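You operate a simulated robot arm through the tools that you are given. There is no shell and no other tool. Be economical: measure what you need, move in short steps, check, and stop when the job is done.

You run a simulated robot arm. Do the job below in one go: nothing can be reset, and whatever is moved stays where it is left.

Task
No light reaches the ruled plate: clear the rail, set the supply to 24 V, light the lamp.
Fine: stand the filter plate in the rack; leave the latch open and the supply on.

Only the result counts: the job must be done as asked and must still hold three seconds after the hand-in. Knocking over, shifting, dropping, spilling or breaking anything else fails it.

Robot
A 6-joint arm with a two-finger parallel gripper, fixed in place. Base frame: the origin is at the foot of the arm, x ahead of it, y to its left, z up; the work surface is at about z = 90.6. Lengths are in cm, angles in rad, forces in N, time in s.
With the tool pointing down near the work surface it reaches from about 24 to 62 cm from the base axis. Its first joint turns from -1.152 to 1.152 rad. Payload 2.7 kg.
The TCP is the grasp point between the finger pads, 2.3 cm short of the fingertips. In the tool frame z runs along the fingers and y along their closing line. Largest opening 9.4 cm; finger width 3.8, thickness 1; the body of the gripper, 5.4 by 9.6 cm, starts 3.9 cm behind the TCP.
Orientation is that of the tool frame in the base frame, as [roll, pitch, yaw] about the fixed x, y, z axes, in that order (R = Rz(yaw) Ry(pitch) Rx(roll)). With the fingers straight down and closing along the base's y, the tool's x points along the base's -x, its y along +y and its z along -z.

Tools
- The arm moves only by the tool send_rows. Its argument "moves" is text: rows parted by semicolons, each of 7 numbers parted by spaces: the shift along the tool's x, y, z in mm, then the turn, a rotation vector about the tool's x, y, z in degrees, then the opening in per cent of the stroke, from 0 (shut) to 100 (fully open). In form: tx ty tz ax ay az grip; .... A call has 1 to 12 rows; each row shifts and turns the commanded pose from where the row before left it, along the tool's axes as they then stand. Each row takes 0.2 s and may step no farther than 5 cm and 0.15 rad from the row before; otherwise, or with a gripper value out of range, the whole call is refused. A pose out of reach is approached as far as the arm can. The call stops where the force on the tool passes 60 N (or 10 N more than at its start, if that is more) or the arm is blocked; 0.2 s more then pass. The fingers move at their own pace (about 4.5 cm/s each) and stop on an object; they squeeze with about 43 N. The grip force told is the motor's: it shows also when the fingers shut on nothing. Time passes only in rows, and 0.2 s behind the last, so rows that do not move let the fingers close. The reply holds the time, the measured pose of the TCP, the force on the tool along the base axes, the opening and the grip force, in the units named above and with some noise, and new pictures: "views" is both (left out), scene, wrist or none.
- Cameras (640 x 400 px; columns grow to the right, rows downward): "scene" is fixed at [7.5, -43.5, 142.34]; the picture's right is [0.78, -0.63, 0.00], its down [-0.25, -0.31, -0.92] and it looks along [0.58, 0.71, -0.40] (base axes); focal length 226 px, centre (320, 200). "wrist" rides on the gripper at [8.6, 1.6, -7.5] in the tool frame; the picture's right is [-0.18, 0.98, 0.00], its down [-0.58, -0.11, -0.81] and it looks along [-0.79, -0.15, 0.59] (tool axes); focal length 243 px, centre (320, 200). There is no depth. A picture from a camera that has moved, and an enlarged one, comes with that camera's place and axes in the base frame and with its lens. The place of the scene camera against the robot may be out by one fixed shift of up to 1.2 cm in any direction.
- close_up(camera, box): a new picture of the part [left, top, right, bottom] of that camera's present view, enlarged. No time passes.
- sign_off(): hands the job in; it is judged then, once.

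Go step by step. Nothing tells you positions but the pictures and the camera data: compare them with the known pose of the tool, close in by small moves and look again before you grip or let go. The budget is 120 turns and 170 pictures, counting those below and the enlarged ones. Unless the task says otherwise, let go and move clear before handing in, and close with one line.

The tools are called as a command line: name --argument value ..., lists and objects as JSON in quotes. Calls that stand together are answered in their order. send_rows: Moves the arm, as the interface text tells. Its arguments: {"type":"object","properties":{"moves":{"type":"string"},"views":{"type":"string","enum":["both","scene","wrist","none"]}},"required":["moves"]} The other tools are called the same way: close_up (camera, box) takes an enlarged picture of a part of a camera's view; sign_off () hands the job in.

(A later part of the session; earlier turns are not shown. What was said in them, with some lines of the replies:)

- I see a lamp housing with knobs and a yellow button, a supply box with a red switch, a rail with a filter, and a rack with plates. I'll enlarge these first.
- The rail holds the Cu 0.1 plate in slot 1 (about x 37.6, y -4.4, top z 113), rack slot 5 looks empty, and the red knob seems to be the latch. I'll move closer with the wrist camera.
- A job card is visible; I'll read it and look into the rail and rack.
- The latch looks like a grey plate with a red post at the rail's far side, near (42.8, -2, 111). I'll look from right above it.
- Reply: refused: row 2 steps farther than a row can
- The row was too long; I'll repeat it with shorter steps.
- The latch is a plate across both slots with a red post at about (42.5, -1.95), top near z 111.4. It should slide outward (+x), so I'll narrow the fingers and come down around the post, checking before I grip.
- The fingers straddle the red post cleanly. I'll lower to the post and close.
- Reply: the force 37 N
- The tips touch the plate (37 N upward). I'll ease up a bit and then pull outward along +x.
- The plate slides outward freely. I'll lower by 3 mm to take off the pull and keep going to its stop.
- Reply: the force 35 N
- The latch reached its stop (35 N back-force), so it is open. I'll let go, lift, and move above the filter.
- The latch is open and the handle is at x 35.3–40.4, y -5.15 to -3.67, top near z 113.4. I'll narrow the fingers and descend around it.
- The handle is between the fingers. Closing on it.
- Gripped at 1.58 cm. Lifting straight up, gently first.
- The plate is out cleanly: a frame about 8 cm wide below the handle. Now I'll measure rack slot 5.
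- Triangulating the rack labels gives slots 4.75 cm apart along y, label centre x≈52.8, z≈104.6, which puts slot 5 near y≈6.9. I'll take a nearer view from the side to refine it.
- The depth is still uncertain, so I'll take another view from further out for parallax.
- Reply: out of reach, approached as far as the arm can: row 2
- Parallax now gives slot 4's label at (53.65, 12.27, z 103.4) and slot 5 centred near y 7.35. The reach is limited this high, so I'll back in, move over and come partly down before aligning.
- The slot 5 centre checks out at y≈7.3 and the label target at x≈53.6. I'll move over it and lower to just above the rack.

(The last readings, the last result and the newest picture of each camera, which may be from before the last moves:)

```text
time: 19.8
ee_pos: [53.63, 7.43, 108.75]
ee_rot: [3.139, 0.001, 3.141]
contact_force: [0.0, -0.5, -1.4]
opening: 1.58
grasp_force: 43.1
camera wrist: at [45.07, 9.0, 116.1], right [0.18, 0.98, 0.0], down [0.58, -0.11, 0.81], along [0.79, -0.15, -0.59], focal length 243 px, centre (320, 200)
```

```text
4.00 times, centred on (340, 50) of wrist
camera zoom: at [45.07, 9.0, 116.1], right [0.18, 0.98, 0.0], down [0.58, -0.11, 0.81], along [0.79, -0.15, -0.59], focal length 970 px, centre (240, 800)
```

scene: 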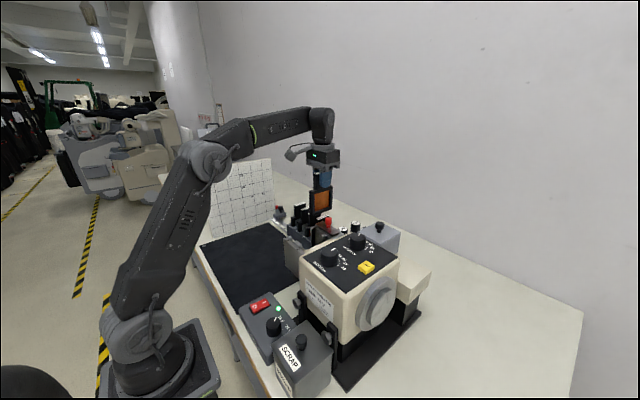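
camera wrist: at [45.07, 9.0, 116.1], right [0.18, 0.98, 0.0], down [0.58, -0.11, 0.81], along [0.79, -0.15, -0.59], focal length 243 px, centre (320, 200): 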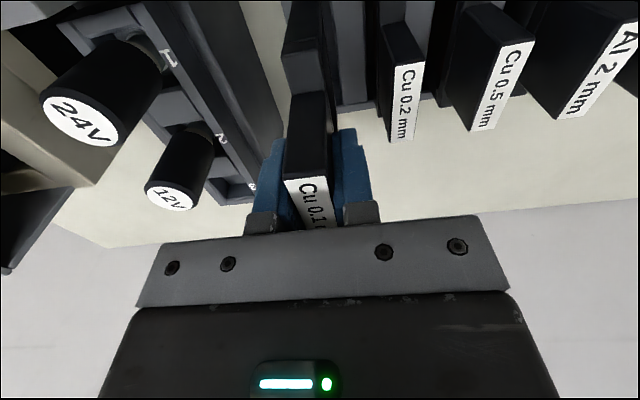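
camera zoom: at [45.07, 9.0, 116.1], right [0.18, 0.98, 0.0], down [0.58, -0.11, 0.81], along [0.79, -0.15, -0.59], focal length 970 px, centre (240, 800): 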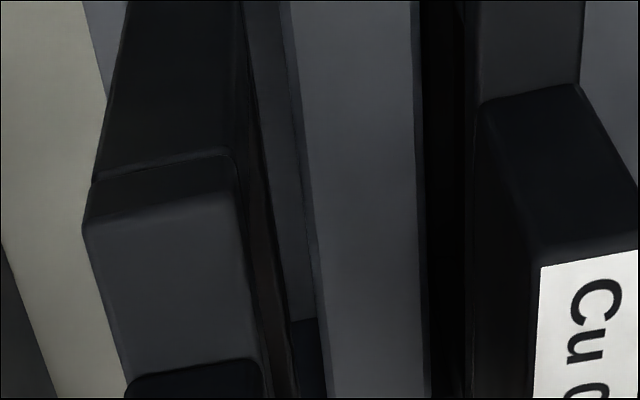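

The frame is over the slot. I'll lower slowly and watch the force.

send_rows --moves "0 -0.5 8 0 0 0 0; 0 0 6 0 0 0 0; 0 0 6 0 0 0 0; 0 0 0 0 0 0 0" --views "none"

send_rows --moves "0 0 5 0 0 0 0; 0 0 5 0 0 0 0; 0 0 0 0 0 0 0" --views "wrist"

close_up --camera "scene" --box '[265, 165, 385, 255]'

```text
time: 20.8
ee_pos: [53.62, 7.2, 106.7]
ee_rot: [3.14, 0.001, 3.142]
contact_force: [-0.8, -0.6, -1.1]
opening: 1.55
grasp_force: 42.9
```

```text
time: 21.6
ee_pos: [53.78, 7.24, 105.83]
ee_rot: [3.139, 0.007, 3.141]
contact_force: [9.2, -0.7, 1.7]
opening: 1.57
grasp_force: 43.0
camera wrist: at [45.15, 8.89, 113.18], right [0.18, 0.98, 0.0], down [0.58, -0.11, 0.81], along [0.8, -0.15, -0.59], focal length 243 px, centre (320, 200)
```

wrist: 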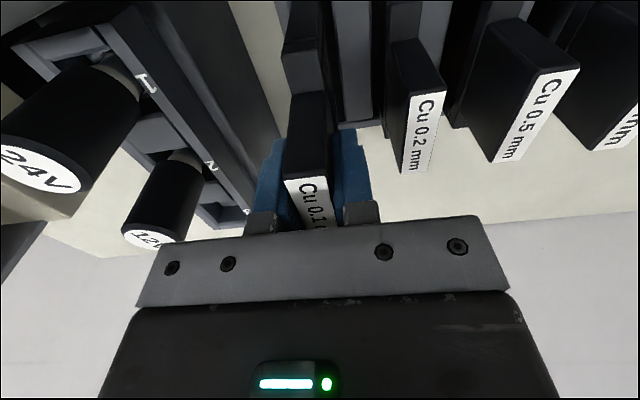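

```text
4.44 times, centred on (325, 210) of scene
camera zoom: at [7.52, -43.5, 142.34], right [0.78, -0.63, 0.0], down [-0.25, -0.31, -0.92], along [0.58, 0.71, -0.4], focal length 1005 px, centre (298, 156)
```

zoom: 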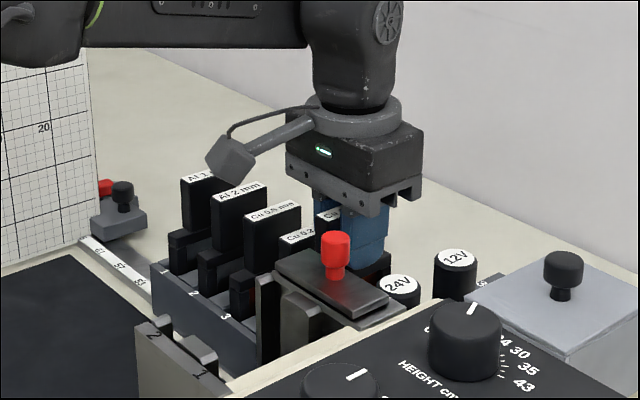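

A 9 N push toward +x shows it touches the near end wall; I'll shift 2 mm outward and check.

send_rows --moves "-2 0 0 0 0 0 0; 0 0 3 0 0 0 0; 0 0 0 0 0 0 0" --views "none"

```text
time: 22.4
ee_pos: [53.74, 7.36, 105.37]
ee_rot: [3.138, 0.0, 3.141]
contact_force: [1.6, 0.2, -0.3]
opening: 1.55
grasp_force: 42.6
```

send_rows --moves "-0.5 0 5 0 0 0 0; 0 0 5 0 0 0 0; 0 0 5 0 0 0 0; 0 0 0 0 0 0 0" --views "none"

```text
time: 23.4
ee_pos: [53.94, 7.26, 104.0]
ee_rot: [3.139, 0.003, -3.141]
contact_force: [-0.1, -0.4, -0.9]
opening: 1.55
grasp_force: 43.1
```

It now slides freely. I'll continue to the bottom, expected at TCP z≈102.

send_rows --moves "0 0 5 0 0 0 0; 0 0 5 0 0 0 0; 0 0 4 0 0 0 0; 0 0 0 0 0 0 0" --views "none"

```text
time: 24.4
ee_pos: [53.82, 7.26, 102.51]
ee_rot: [3.139, 0.002, -3.141]
contact_force: [0.6, 0.2, -2.0]
opening: 1.54
grasp_force: 43.3
```

send_rows --moves "0 0 3 0 0 0 0; 0 0 3 0 0 0 0; 0 0 0 0 0 0 0" --views "wrist"

close_up --camera "scene" --box '[265, 165, 385, 255]'

```text
time: 25.2
ee_pos: [53.94, 7.27, 101.95]
ee_rot: [3.141, 0.001, 3.14]
contact_force: [0.0, -0.7, -1.1]
opening: 1.58
grasp_force: 43.1
camera wrist: at [45.32, 8.87, 109.37], right [0.18, 0.98, 0.0], down [0.58, -0.11, 0.81], along [0.79, -0.15, -0.59], focal length 243 px, centre (320, 200)
```

wrist: 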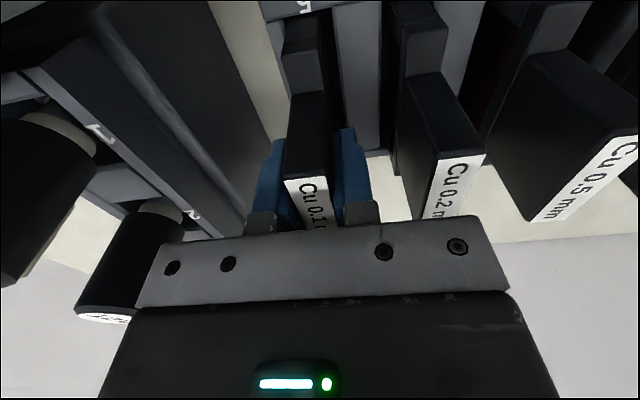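

```text
4.44 times, centred on (325, 210) of scene
camera zoom: at [7.5, -43.5, 142.34], right [0.78, -0.63, 0.0], down [-0.25, -0.31, -0.92], along [0.58, 0.71, -0.4], focal length 1005 px, centre (298, 156)
```

zoom: 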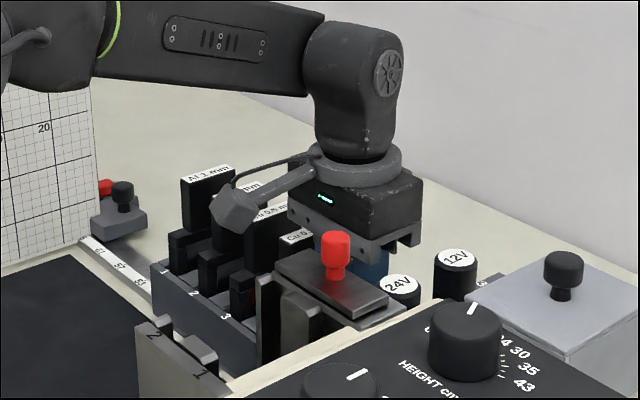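

send_rows --moves "0 0 3 0 0 0 0; 0 0 2 0 0 0 0; 0 0 2 0 0 0 0; 0 0 0 0 0 0 0" --views "none"

```text
time: 26.2
ee_pos: [53.82, 7.3, 101.58]
ee_rot: [3.14, 0.009, 3.141]
contact_force: [-9.7, -0.1, 32.3]
opening: 1.56
grasp_force: 43.0
```

The plate has seated (32 N upward at z 101.6). I'll ease off, release, and retreat straight up.

send_rows --moves "0 0 -4 0 0 0 0; 0 0 0 0 0 0 35; 0 0 0 0 0 0 35; 0 0 0 0 0 0 35; 0 0 -20 0 0 0 35; 0 0 -30 0 0 0 35; 0 0 -40 0 0 0 35; 0 0 -40 0 0 0 35; 30 0 0 0 0 0 35; 50 0 0 0 0 0 35; 0 0 0 0 0 0 35" --views "both"

close_up --camera "scene" --box '[265, 165, 385, 255]'

close_up --camera "wrist" --box '[230, 0, 470, 130]'

```text
time: 28.6
ee_pos: [45.9, 7.28, 114.83]
ee_rot: [3.139, 0.004, -3.141]
contact_force: [0.4, 0.5, -0.1]
opening: 3.3
grasp_force: 0.0
camera wrist: at [37.24, 8.83, 122.04], right [0.18, 0.98, 0.0], down [0.58, -0.11, 0.81], along [0.79, -0.15, -0.59], focal length 243 px, centre (320, 200)
```

scene: 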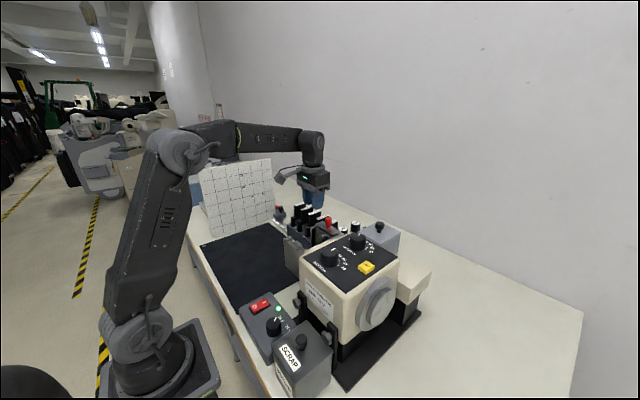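
wrist: 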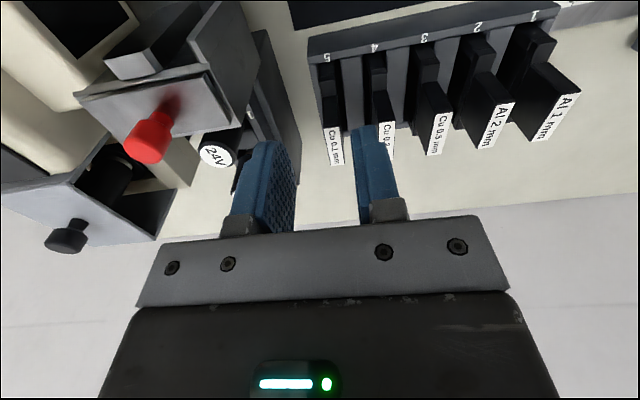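

```text
4.44 times, centred on (325, 210) of scene
camera zoom: at [7.5, -43.5, 142.34], right [0.78, -0.63, 0.0], down [-0.25, -0.31, -0.92], along [0.58, 0.71, -0.4], focal length 1005 px, centre (298, 156)
```

zoom: 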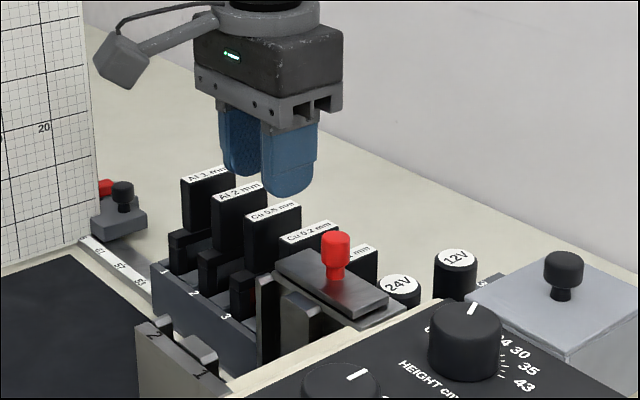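

```text
2.67 times, centred on (350, 65) of wrist
camera zoom: at [37.24, 8.83, 122.04], right [0.18, 0.98, 0.0], down [0.58, -0.11, 0.81], along [0.79, -0.15, -0.59], focal length 647 px, centre (240, 560)
```

zoom: 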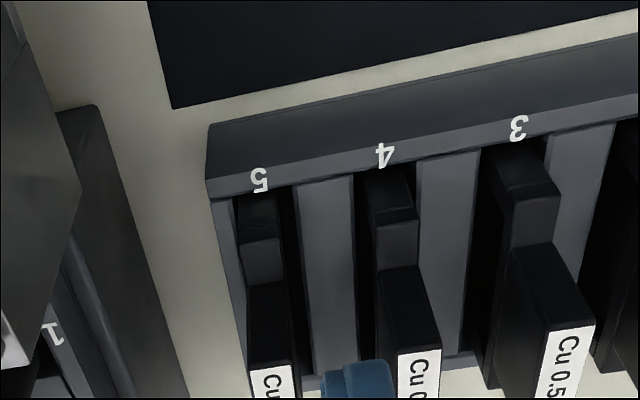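

The Cu 0.1 plate stands in slot 5 like the others. Before moving on, I'll look down into the rail to confirm it is clear.

send_rows --moves "0 0 -40 0 0 0 50; 40 0 -40 0 0 0 50; 40 -20 0 0 0 0 50; 0 -40 0 0 0 0 100; 0 -40 0 0 0 0 100; 0 0 0 0 0 0 100" --views "wrist"

close_up --camera "wrist" --box '[240, 0, 440, 125]'

```text
refused: row 2 steps farther than a row can; nothing moved
```

```text
3.20 times, centred on (340, 62) of wrist
camera zoom: at [37.24, 8.83, 122.04], right [0.18, 0.98, 0.0], down [0.58, -0.11, 0.81], along [0.79, -0.15, -0.59], focal length 776 px, centre (256, 640)
```

zoom: 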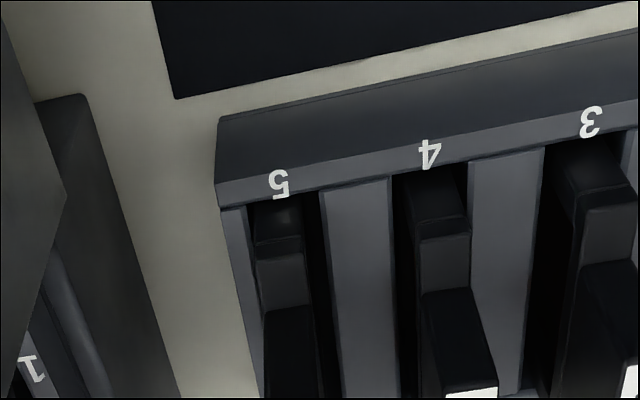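

Row too long; I'll repeat with shorter rows.

send_rows --moves "0 0 -45 0 0 0 50; 35 0 -30 0 0 0 50; 45 -15 0 0 0 0 50; 0 -45 0 0 0 0 100; 0 -45 0 0 0 0 100; 0 0 0 0 0 0 100" --views "wrist"

close_up --camera "wrist" --box '[240, 0, 440, 125]'

```text
time: 30.0
ee_pos: [37.93, -3.22, 122.11]
ee_rot: [3.138, 0.002, -3.142]
contact_force: [0.1, -0.6, 0.0]
opening: 9.39
grasp_force: 0.0
camera wrist: at [29.3, -1.67, 129.49], right [0.18, 0.98, 0.0], down [0.58, -0.11, 0.81], along [0.79, -0.15, -0.59], focal length 243 px, centre (320, 200)
```

wrist: 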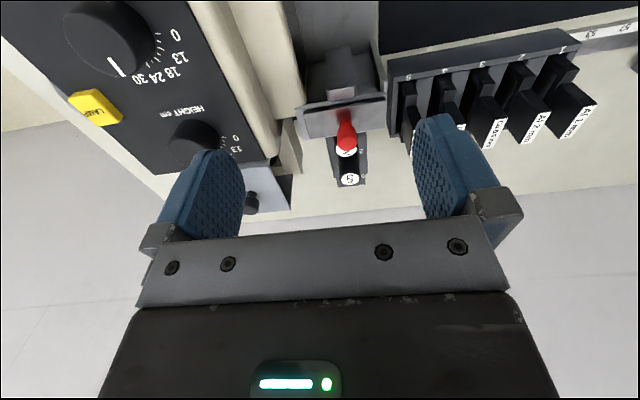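

```text
3.20 times, centred on (340, 62) of wrist
camera zoom: at [29.3, -1.67, 129.49], right [0.18, 0.98, 0.0], down [0.58, -0.11, 0.81], along [0.79, -0.15, -0.59], focal length 776 px, centre (256, 640)
```

zoom: 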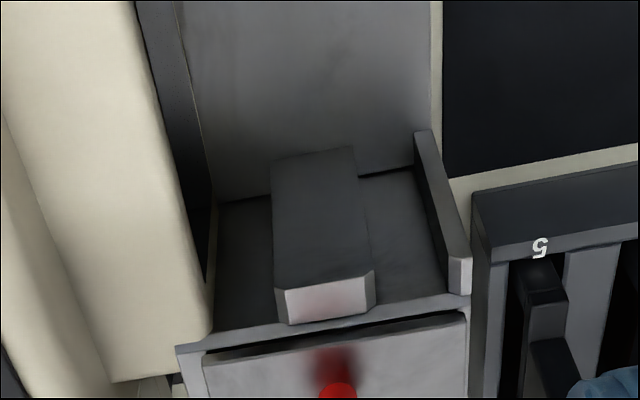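

The rail is clear (only the fixed divider remains). Next the supply box, estimated near (21, -12); I'll back off and turn the tool so the camera looks toward -y at it.

send_rows --moves "0 0 -45 0 0 0 100; 45 0 -20 0 0 0 100; 45 0 0 0 0 0 100; 25 12 0 0 0 0 60; 0 0 0 0 0 8.5 40; 0 0 0 0 0 8.5 40; 0 0 0 0 0 8.5 40; 0 0 0 0 0 8.5 40; 0 0 0 0 0 8.5 40; 0 0 0 0 0 8.5 40; 0 0 0 0 0 8.5 40; 0 0 0 0 0 8.5 40" --views "none"

send_rows --moves "0 0 0 0 0 8.5 40; 0 0 0 0 0 8.5 40; 0 0 0 0 0 5 40; 0 0 0 0 0 0 40" --views "both"

```text
time: 32.6
ee_pos: [26.34, -1.99, 128.66]
ee_rot: [3.139, 0.001, 1.951]
contact_force: [-0.2, 0.0, 0.3]
opening: 3.76
grasp_force: 0.0
```

```text
time: 33.6
ee_pos: [26.44, -2.05, 128.59]
ee_rot: [3.141, -0.001, 1.569]
contact_force: [0.1, 0.3, 0.0]
opening: 3.75
grasp_force: 0.0
camera wrist: at [28.07, 6.61, 136.05], right [0.98, -0.19, 0.0], down [-0.11, -0.58, 0.81], along [-0.15, -0.79, -0.59], focal length 243 px, centre (320, 200)
```

scene: 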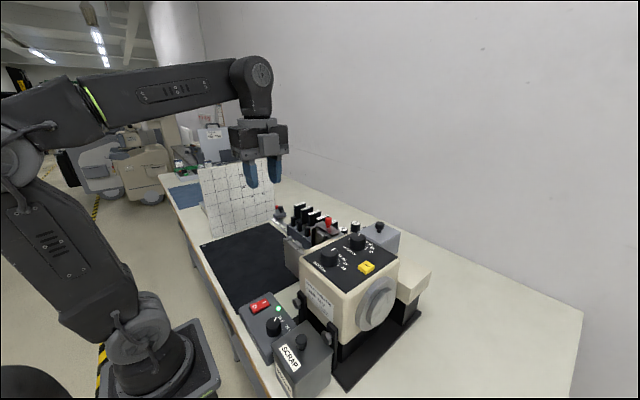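
wrist: 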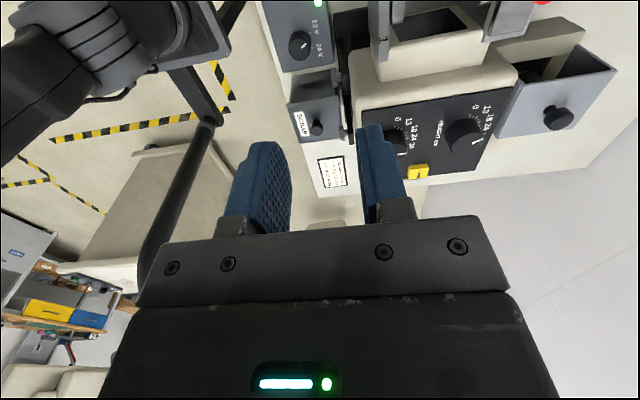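

close_up --camera "wrist" --box '[240, 0, 360, 75]'

close_up --camera "wrist" --box '[290, 90, 370, 200]'

```text
5.33 times, centred on (300, 38) of wrist
camera zoom: at [28.07, 6.61, 136.05], right [0.98, -0.19, 0.0], down [-0.11, -0.58, 0.81], along [-0.15, -0.79, -0.59], focal length 1294 px, centre (427, 1067)
```

zoom: 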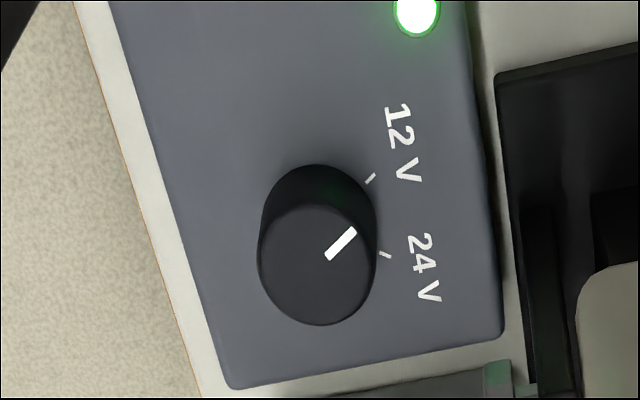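

```text
3.64 times, centred on (330, 145) of wrist
camera zoom: at [28.07, 6.61, 136.05], right [0.98, -0.19, 0.0], down [-0.11, -0.58, 0.81], along [-0.15, -0.79, -0.59], focal length 882 px, centre (284, 400)
```

zoom: 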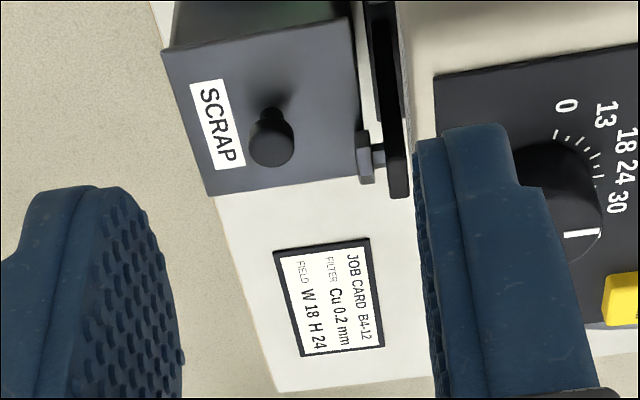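

The supply is on and its selector points to 12 V, with 24 V roughly 50° clockwise from it. I take the knob to be near (22, -8.7, 95.6) and will go lower for a second sight line.

send_rows --moves "-10 -10 45 0 0 0 40; -10 -10 45 0 0 0 40; 0 0 40 0 0 0 40; 0 0 0 0 0 0 40" --views "wrist"

close_up --camera "wrist" --box '[240, 0, 400, 100]'

```text
time: 34.6
ee_pos: [24.37, -4.0, 115.64]
ee_rot: [3.138, -0.002, 1.569]
contact_force: [-0.2, -0.6, -0.1]
opening: 3.75
grasp_force: 0.1
camera wrist: at [25.98, 4.62, 123.09], right [0.98, -0.18, 0.0], down [-0.11, -0.58, 0.8], along [-0.15, -0.79, -0.59], focal length 243 px, centre (320, 200)
```

wrist: 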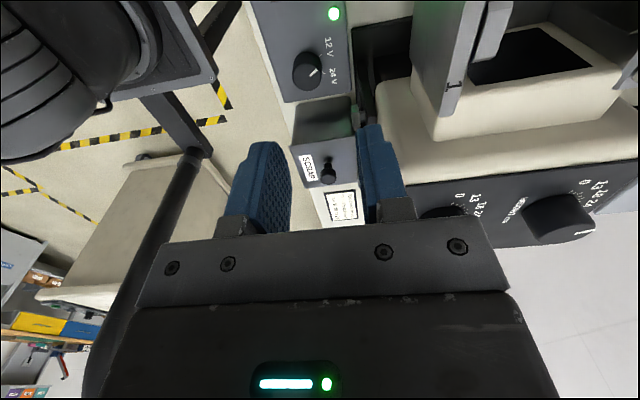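

```text
4.00 times, centred on (320, 50) of wrist
camera zoom: at [25.98, 4.62, 123.09], right [0.98, -0.18, 0.0], down [-0.11, -0.58, 0.8], along [-0.15, -0.79, -0.59], focal length 970 px, centre (320, 800)
```

zoom: 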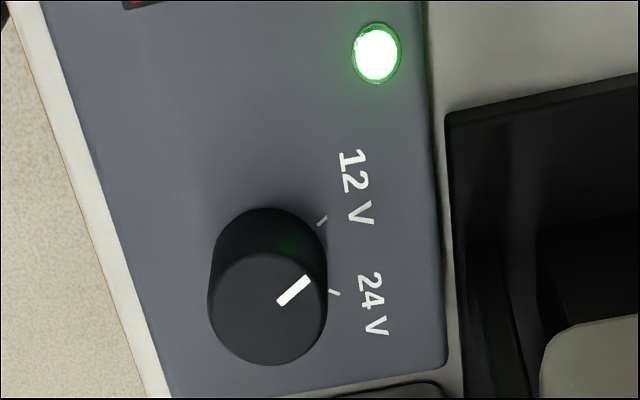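

The two views agree: the selector knob's top is at (21.95, -8.7, 95.65), about 3.3 cm across, with 24 V about 58–60° clockwise. A bolt head sits near (27.2, -11.1, 100), so I'll turn the tool back 70° to keep the gripper clear while turning.

send_rows --moves "-30 -12 0 0 0 0 60; -17 -12 0 0 0 0 60; 0 0 0 0 0 -8.5 60; 0 0 0 0 0 -8.5 60; 0 0 0 0 0 -8.5 60; 0 0 0 0 0 -8.5 60; 0 0 0 0 0 -8.5 60; 0 0 0 0 0 -8.5 60; 0 0 0 0 0 -8.5 60; 0 0 0 0 0 -8.5 60; 0 0 0 0 0 -2 60; 0 0 0 0 0 0 60" --views "both"

```text
time: 37.2
ee_pos: [22.04, -8.64, 115.48]
ee_rot: [3.139, 0.0, 2.793]
contact_force: [0.5, 0.4, -0.2]
opening: 5.64
grasp_force: 0.0
camera wrist: at [14.47, -4.29, 122.97], right [0.51, 0.86, 0.0], down [0.51, -0.3, 0.81], along [0.7, -0.41, -0.59], focal length 243 px, centre (320, 200)
```

scene: 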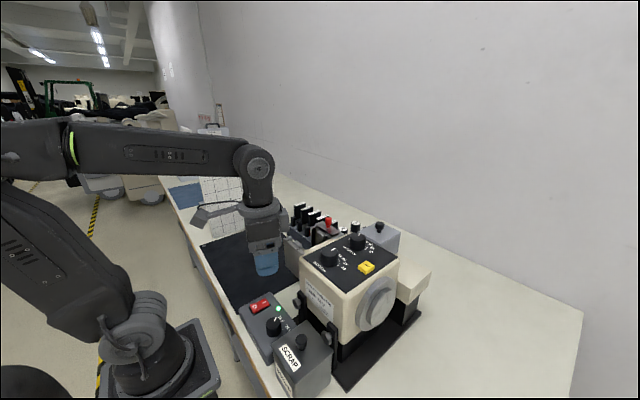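
wrist: 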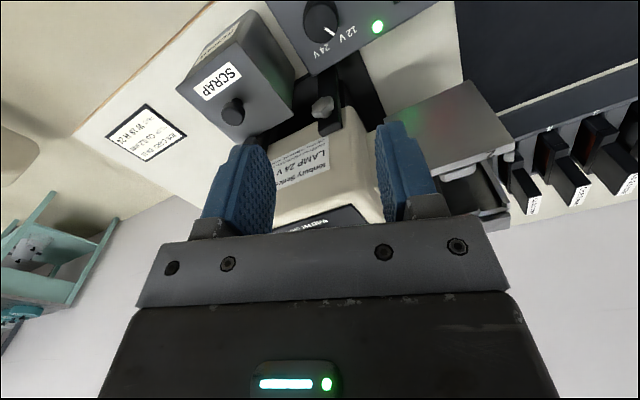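

The knob sits below the TCP as predicted. Descending to just above it.

send_rows --moves "0 0 50 0 0 0 60; 0 0 50 0 0 0 60; 0 0 40 0 0 0 60; 0 0 15 0 0 0 60; 0 0 0 0 0 0 60" --views "both"

close_up --camera "scene" --box '[200, 260, 360, 360]'

```text
time: 38.4
ee_pos: [22.07, -8.76, 100.0]
ee_rot: [3.14, 0.001, 2.793]
contact_force: [0.0, 0.4, 0.0]
opening: 5.66
grasp_force: 0.1
camera wrist: at [14.48, -4.25, 107.38], right [0.51, 0.86, 0.0], down [0.51, -0.3, 0.81], along [0.7, -0.41, -0.59], focal length 243 px, centre (320, 200)
```

scene: 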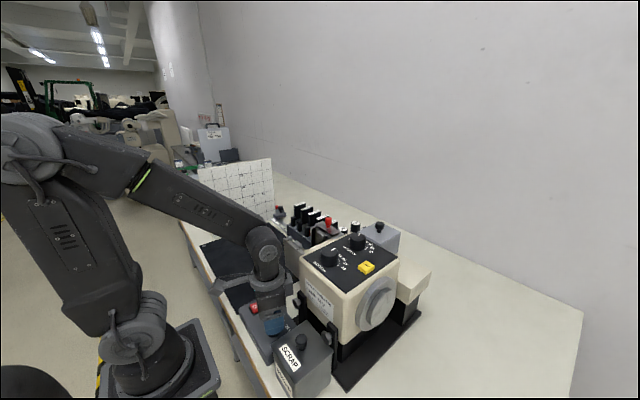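
wrist: 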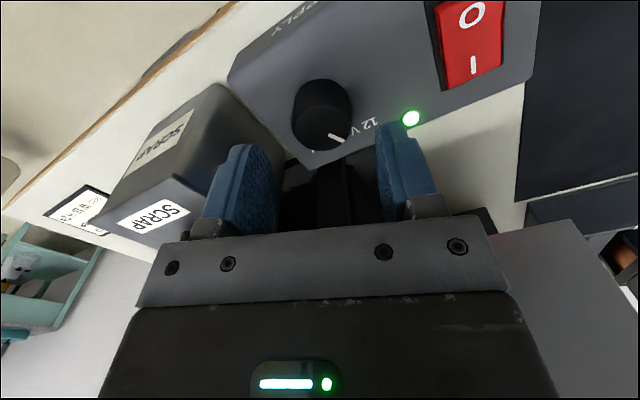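

```text
4.00 times, centred on (280, 310) of scene
camera zoom: at [7.5, -43.5, 142.34], right [0.78, -0.63, 0.0], down [-0.25, -0.31, -0.92], along [0.58, 0.71, -0.4], focal length 904 px, centre (480, -240)
```

zoom: 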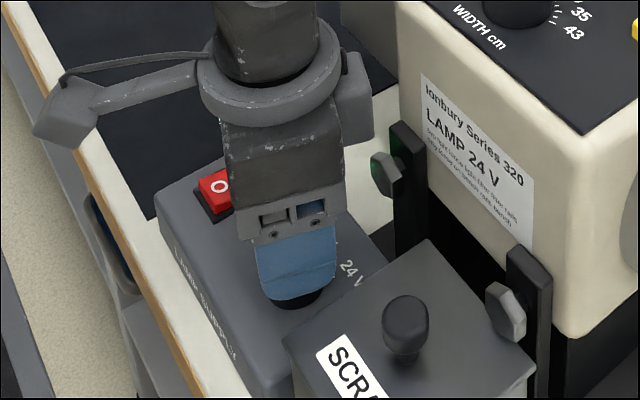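

Aligned within a couple of mm. Lowering onto the knob.

send_rows --moves "0 1 15 0 0 0 60; 0 0 12 0 0 0 60; 0 0 0 0 0 0 60; 0 0 0 0 0 0 0; 0 0 0 0 0 0 0; 0 0 0 0 0 0 0; 0 0 0 0 0 0 0" --views "wrist"

close_up --camera "scene" --box '[200, 260, 360, 360]'

```text
time: 40.0
ee_pos: [21.97, -8.51, 97.29]
ee_rot: [3.138, 0.003, 2.794]
contact_force: [-0.7, -6.2, -4.0]
opening: 3.37
grasp_force: 45.0
camera wrist: at [14.5, -4.14, 104.77], right [0.51, 0.86, 0.0], down [0.51, -0.3, 0.81], along [0.7, -0.41, -0.59], focal length 243 px, centre (320, 200)
```

wrist: 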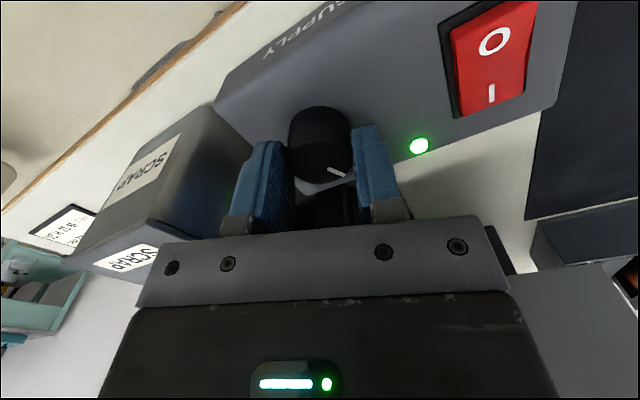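

```text
4.00 times, centred on (280, 310) of scene
camera zoom: at [7.5, -43.51, 142.33], right [0.78, -0.63, 0.0], down [-0.25, -0.31, -0.92], along [0.58, 0.71, -0.4], focal length 904 px, centre (480, -240)
```

zoom: 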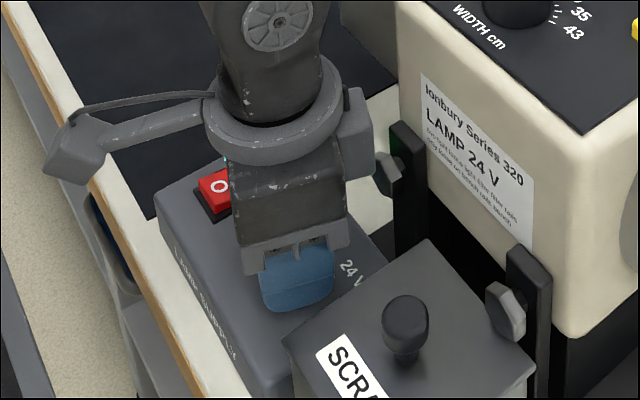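

The knob is gripped (3.37 cm). I'll recentre by 1 mm and turn clockwise about 60°.

send_rows --moves "0 -1.2 0 0 0 0 0; 0 0 0 0 0 8.5 0; 0 0 0 0 0 8.5 0; 0 0 0 0 0 8.5 0; 0 0 0 0 0 8.5 0; 0 0 0 0 0 8.5 0; 0 0 0 0 0 8.5 0; 0 0 0 0 0 8 0; 0 0 0 0 0 0 0; 0 0 0 0 0 0 0" --views "both"

close_up --camera "wrist" --box '[240, 70, 440, 200]'

```text
time: 42.2
ee_pos: [22.06, -8.63, 97.36]
ee_rot: [3.14, -0.005, 1.76]
contact_force: [6.5, 27.0, -18.6]
opening: 3.35
grasp_force: 45.2
camera wrist: at [22.05, 0.14, 104.82], right [1.0, 0.0, 0.0], down [0.0, -0.59, 0.8], along [0.0, -0.8, -0.59], focal length 243 px, centre (320, 200)
```

scene: 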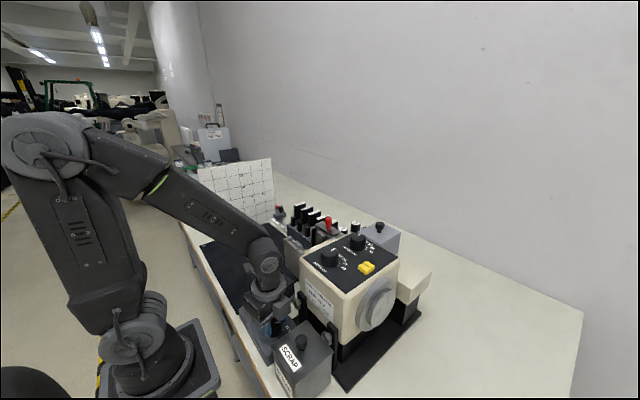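
wrist: 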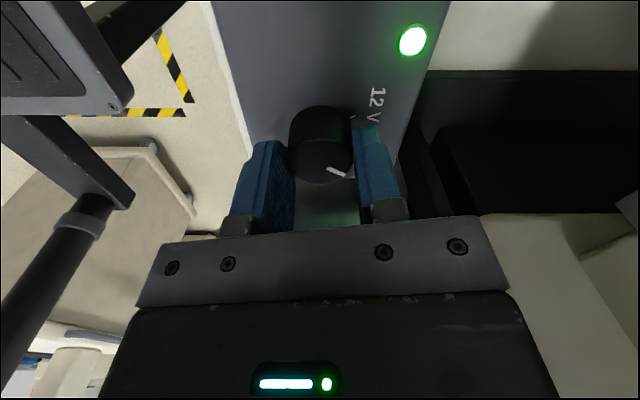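

```text
3.08 times, centred on (340, 135) of wrist
camera zoom: at [22.05, 0.14, 104.82], right [1.0, 0.0, 0.0], down [0.0, -0.59, 0.8], along [0.0, -0.8, -0.59], focal length 746 px, centre (258, 400)
```

zoom: 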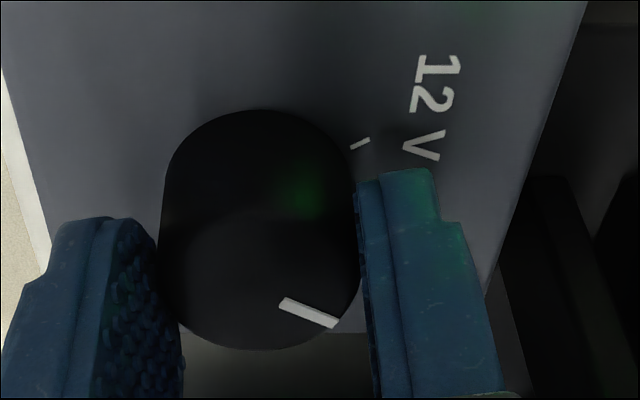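

The pointer turned with the gripper. I'll release, lift and check it against the 24 V mark.

send_rows --moves "0 0 0 0 0 0 60; 0 0 0 0 0 0 60; 0 0 -20 0 0 0 60; 0 0 -40 0 0 0 60; 0 0 -40 0 0 0 60; 0 0 -40 0 0 0 60; 40 0 -20 0 0 0 60; 0 0 0 0 0 0 60" --views "both"

close_up --camera "wrist" --box '[240, 0, 400, 100]'

close_up --camera "scene" --box '[230, 220, 430, 345]'

```text
time: 44.0
ee_pos: [21.31, -4.83, 113.52]
ee_rot: [3.138, -0.004, 1.763]
contact_force: [-0.4, -0.4, 0.6]
opening: 5.64
grasp_force: 0.1
camera wrist: at [21.28, 3.97, 120.99], right [1.0, 0.01, 0.0], down [0.0, -0.59, 0.81], along [0.01, -0.81, -0.59], focal length 243 px, centre (320, 200)
```

scene: 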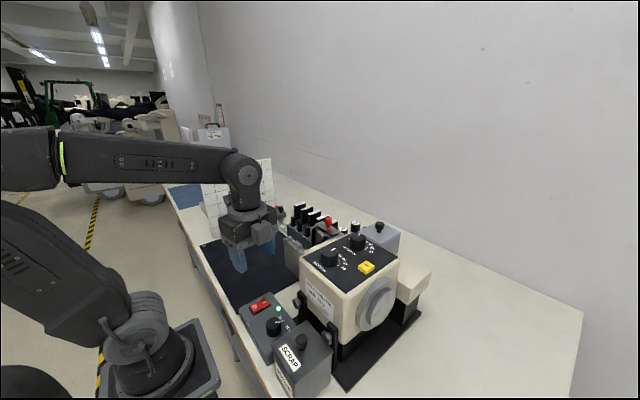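
wrist: 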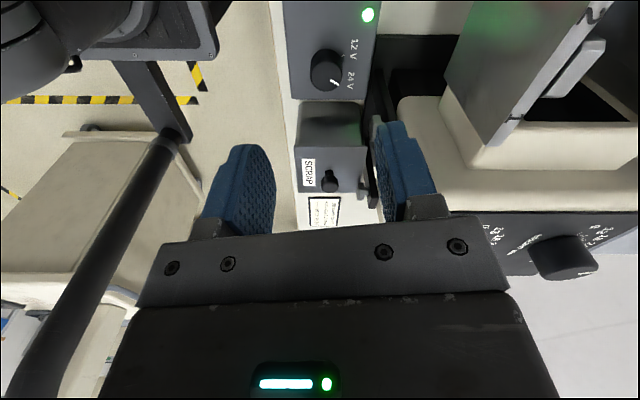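

```text
4.00 times, centred on (320, 50) of wrist
camera zoom: at [21.28, 3.97, 120.99], right [1.0, 0.01, 0.0], down [0.0, -0.59, 0.81], along [0.01, -0.81, -0.59], focal length 970 px, centre (320, 800)
```

zoom: 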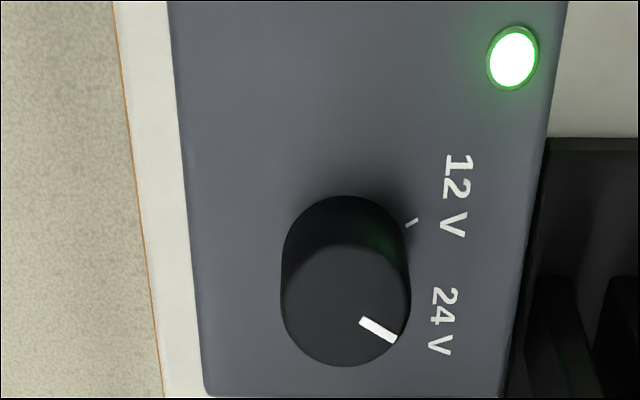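

```text
3.20 times, centred on (330, 282) of scene
camera zoom: at [7.5, -43.5, 142.34], right [0.78, -0.63, 0.0], down [-0.25, -0.31, -0.92], along [0.58, 0.71, -0.4], focal length 724 px, centre (288, -64)
```

zoom: 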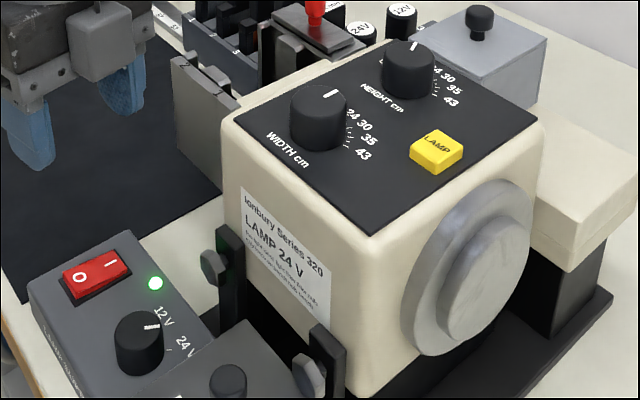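

close_up --camera "scene" --box '[250, 300, 310, 345]'

close_up --camera "wrist" --box '[300, 40, 364, 95]'

```text
8.89 times, centred on (280, 322) of scene
camera zoom: at [7.5, -43.5, 142.34], right [0.78, -0.63, 0.0], down [-0.25, -0.31, -0.92], along [0.58, 0.71, -0.4], focal length 2010 px, centre (676, -889)
```

zoom: 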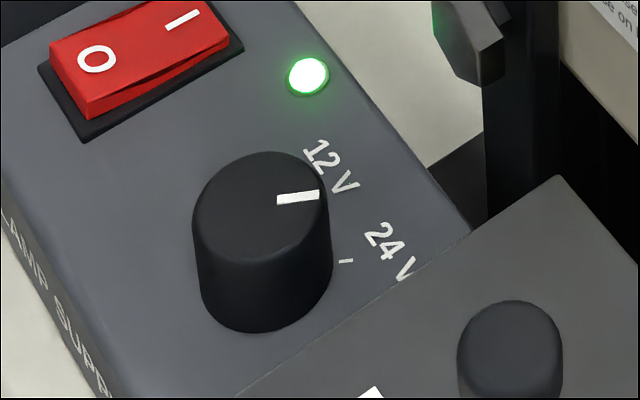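

```text
7.27 times, centred on (332, 68) of wrist
camera zoom: at [21.28, 3.97, 120.99], right [1.0, 0.01, 0.0], down [0.0, -0.59, 0.81], along [0.01, -0.81, -0.59], focal length 1764 px, centre (233, 1164)
```

zoom: 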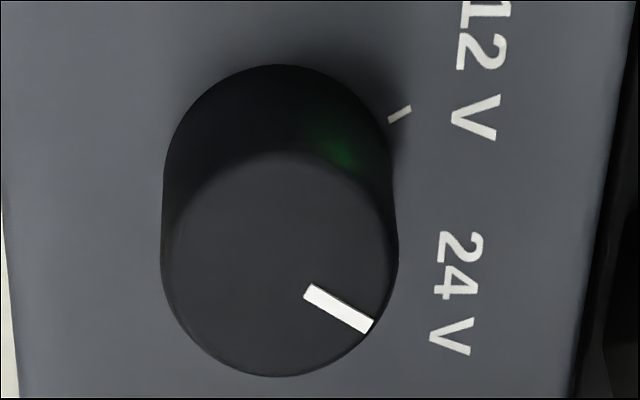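

The pointer lines up with the 24 V tick (same slope as the tick in the scene view). The LAMP button is at about (37.1, -21.5), top z≈112; I'll close the fingers and go above it.

send_rows --moves "0 0 -50 0 0 5.5 0; 0 0 -50 0 0 5.5 0; -40 30 0 0 0 0 0; -40 30 0 0 0 0 0; -40 30 0 0 0 0 0; -40 30 0 0 0 0 0; -7 38 0 0 0 0 0; 0 0 0 0 0 0 0" --views "both"

close_up --camera "scene" --box '[300, 190, 440, 290]'

```text
time: 45.8
ee_pos: [37.05, -21.5, 123.43]
ee_rot: [3.139, -0.003, 1.571]
contact_force: [-1.2, 0.1, 0.1]
opening: 0.0
grasp_force: 42.4
camera wrist: at [38.63, -12.88, 130.85], right [0.98, -0.18, 0.0], down [-0.11, -0.58, 0.81], along [-0.15, -0.79, -0.59], focal length 243 px, centre (320, 200)
```

scene: 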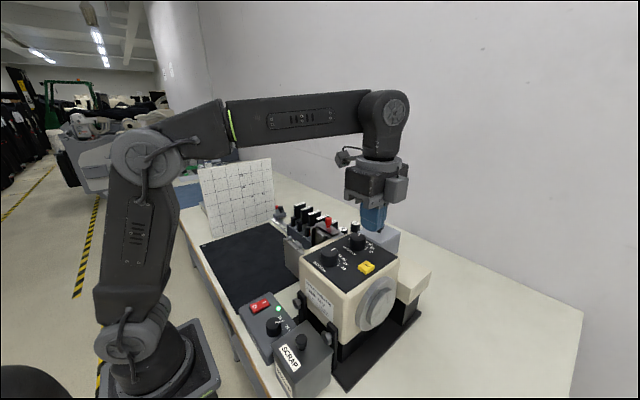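
wrist: 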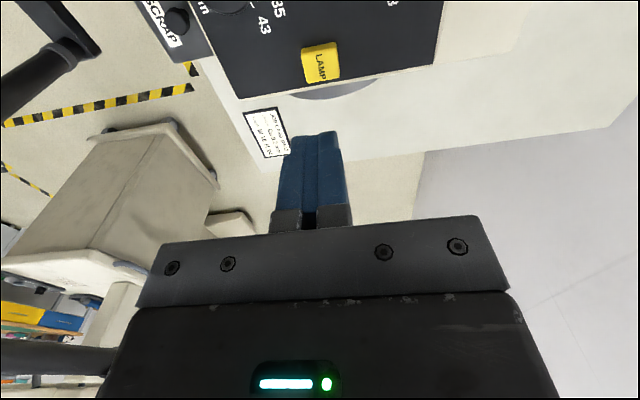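

```text
4.00 times, centred on (370, 240) of scene
camera zoom: at [7.5, -43.5, 142.34], right [0.78, -0.63, 0.0], down [-0.25, -0.31, -0.92], along [0.58, 0.71, -0.4], focal length 904 px, centre (120, 40)
```

zoom: 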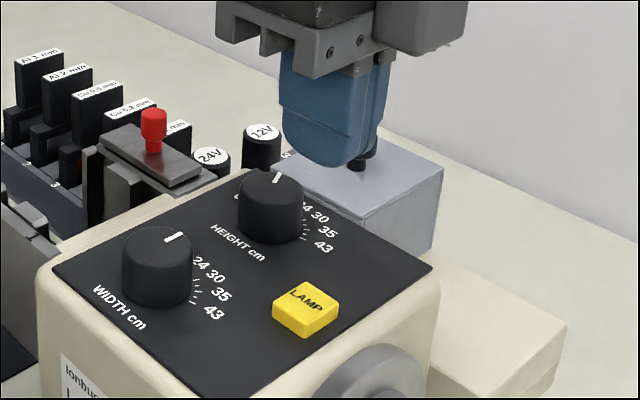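

The button is directly below at (37.1, -21.3). Lowering to about 1.5 cm above it.

send_rows --moves "1 0 40 0 0 0 0; 0 0 35 0 0 0 0; 0 0 0 0 0 0 0" --views "wrist"

close_up --camera "scene" --box '[300, 190, 440, 290]'

```text
time: 46.6
ee_pos: [36.96, -21.32, 115.91]
ee_rot: [3.137, -0.003, 1.571]
contact_force: [0.0, 0.3, 0.5]
opening: 0.0
grasp_force: 42.3
camera wrist: at [38.73, -12.72, 123.26], right [0.98, -0.18, 0.0], down [-0.11, -0.58, 0.81], along [-0.15, -0.79, -0.59], focal length 243 px, centre (320, 200)
```

wrist: 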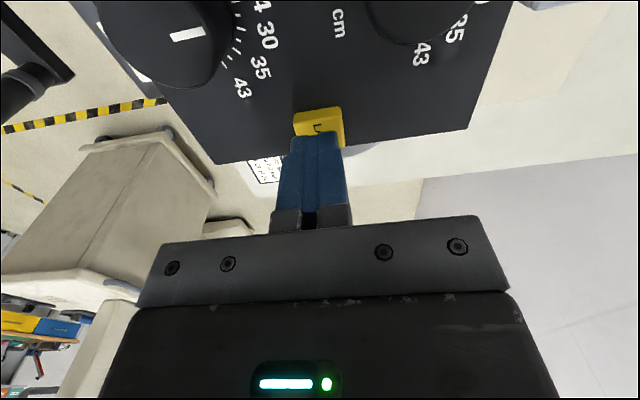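

```text
4.00 times, centred on (370, 240) of scene
camera zoom: at [7.5, -43.5, 142.34], right [0.78, -0.63, 0.0], down [-0.25, -0.31, -0.92], along [0.58, 0.71, -0.4], focal length 904 px, centre (120, 40)
```

zoom: 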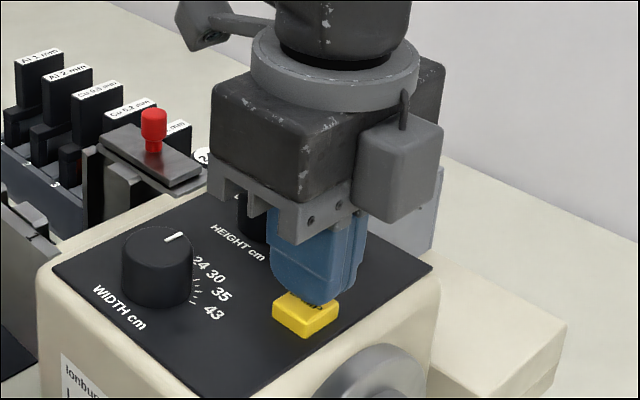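

The tips are over the button, roughly 1.5 cm above. Pressing in small steps.

send_rows --moves "0 0 8 0 0 0 0; 0 0 4 0 0 0 0; 0 0 3 0 0 0 0; 0 0 0 0 0 0 0" --views "both"

```text
time: 47.6
ee_pos: [36.97, -21.41, 114.36]
ee_rot: [3.135, -0.002, 1.57]
contact_force: [1.2, 3.6, 16.9]
opening: 0.02
grasp_force: 42.2
camera wrist: at [38.71, -12.74, 121.97], right [0.98, -0.18, 0.01], down [-0.11, -0.58, 0.81], along [-0.14, -0.79, -0.59], focal length 243 px, centre (320, 200)
```

scene: 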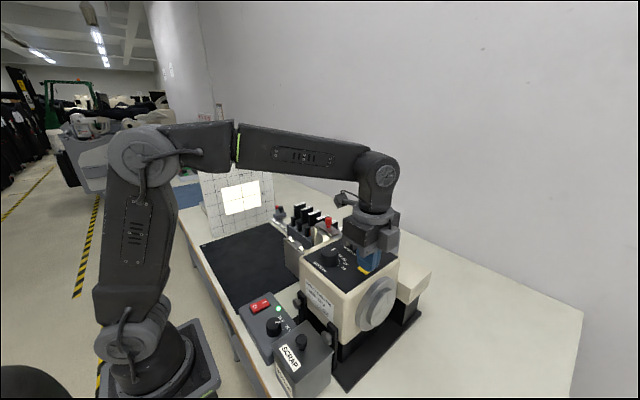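
wrist: 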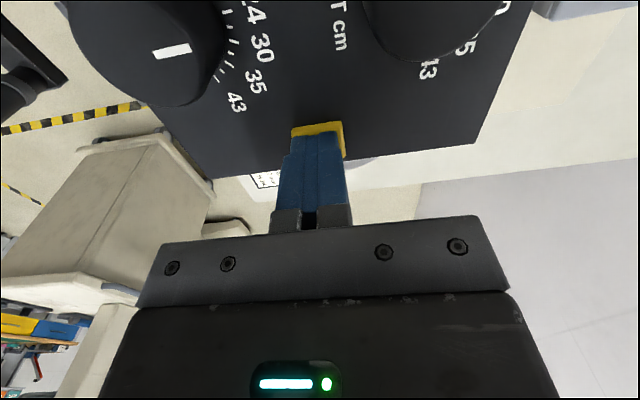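

The lamp is lit: a bright field shows on the ruled plate. I'll lift off and make sure it stays on.

send_rows --moves "0 0 -10 0 0 0 0; 0 0 -40 0 0 0 0; 0 0 -50 0 0 0 0; 0 0 0 0 0 0 0; 0 0 0 0 0 0 0; 0 0 0 0 0 0 0; 0 0 0 0 0 0 0; 0 0 0 0 0 0 0; 0 0 0 0 0 0 0; 0 0 0 0 0 0 0; 0 0 0 0 0 0 0; 0 0 0 0 0 0 0" --views "scene"

close_up --camera "scene" --box '[190, 150, 430, 350]'

```text
time: 50.2
ee_pos: [37.18, -21.49, 124.44]
ee_rot: [3.138, -0.002, 1.571]
contact_force: [0.1, 0.1, -0.5]
opening: 0.0
grasp_force: 42.6
```

scene: 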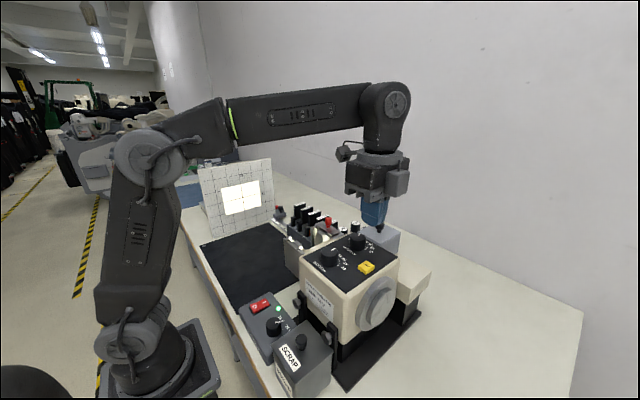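

```text
2.00 times, centred on (310, 250) of scene
camera zoom: at [7.5, -43.5, 142.34], right [0.78, -0.63, 0.0], down [-0.25, -0.31, -0.92], along [0.58, 0.71, -0.4], focal length 452 px, centre (340, 100)
```

zoom: 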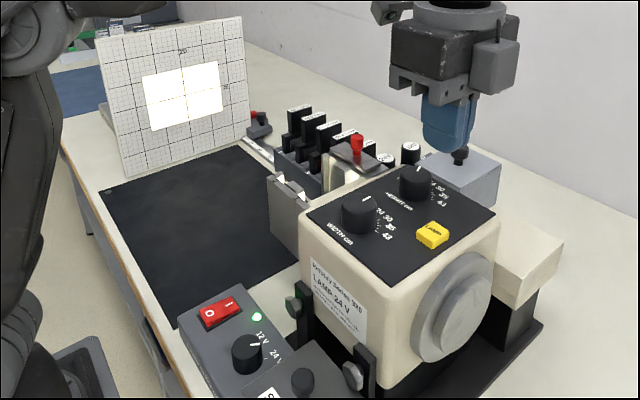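

The lamp stays lit two seconds after release, the supply is on at 24 V, the latch is open, the plate is in the rack, and the arm is clear. Handing in.

sign_off

```text
The job is handed in.
```

The job is done and handed in: the rail is clear, the Cu 0.1 mm plate stands in rack slot 5, the latch is open, the supply is on at 24 V, and the lamp lights the ruled plate.
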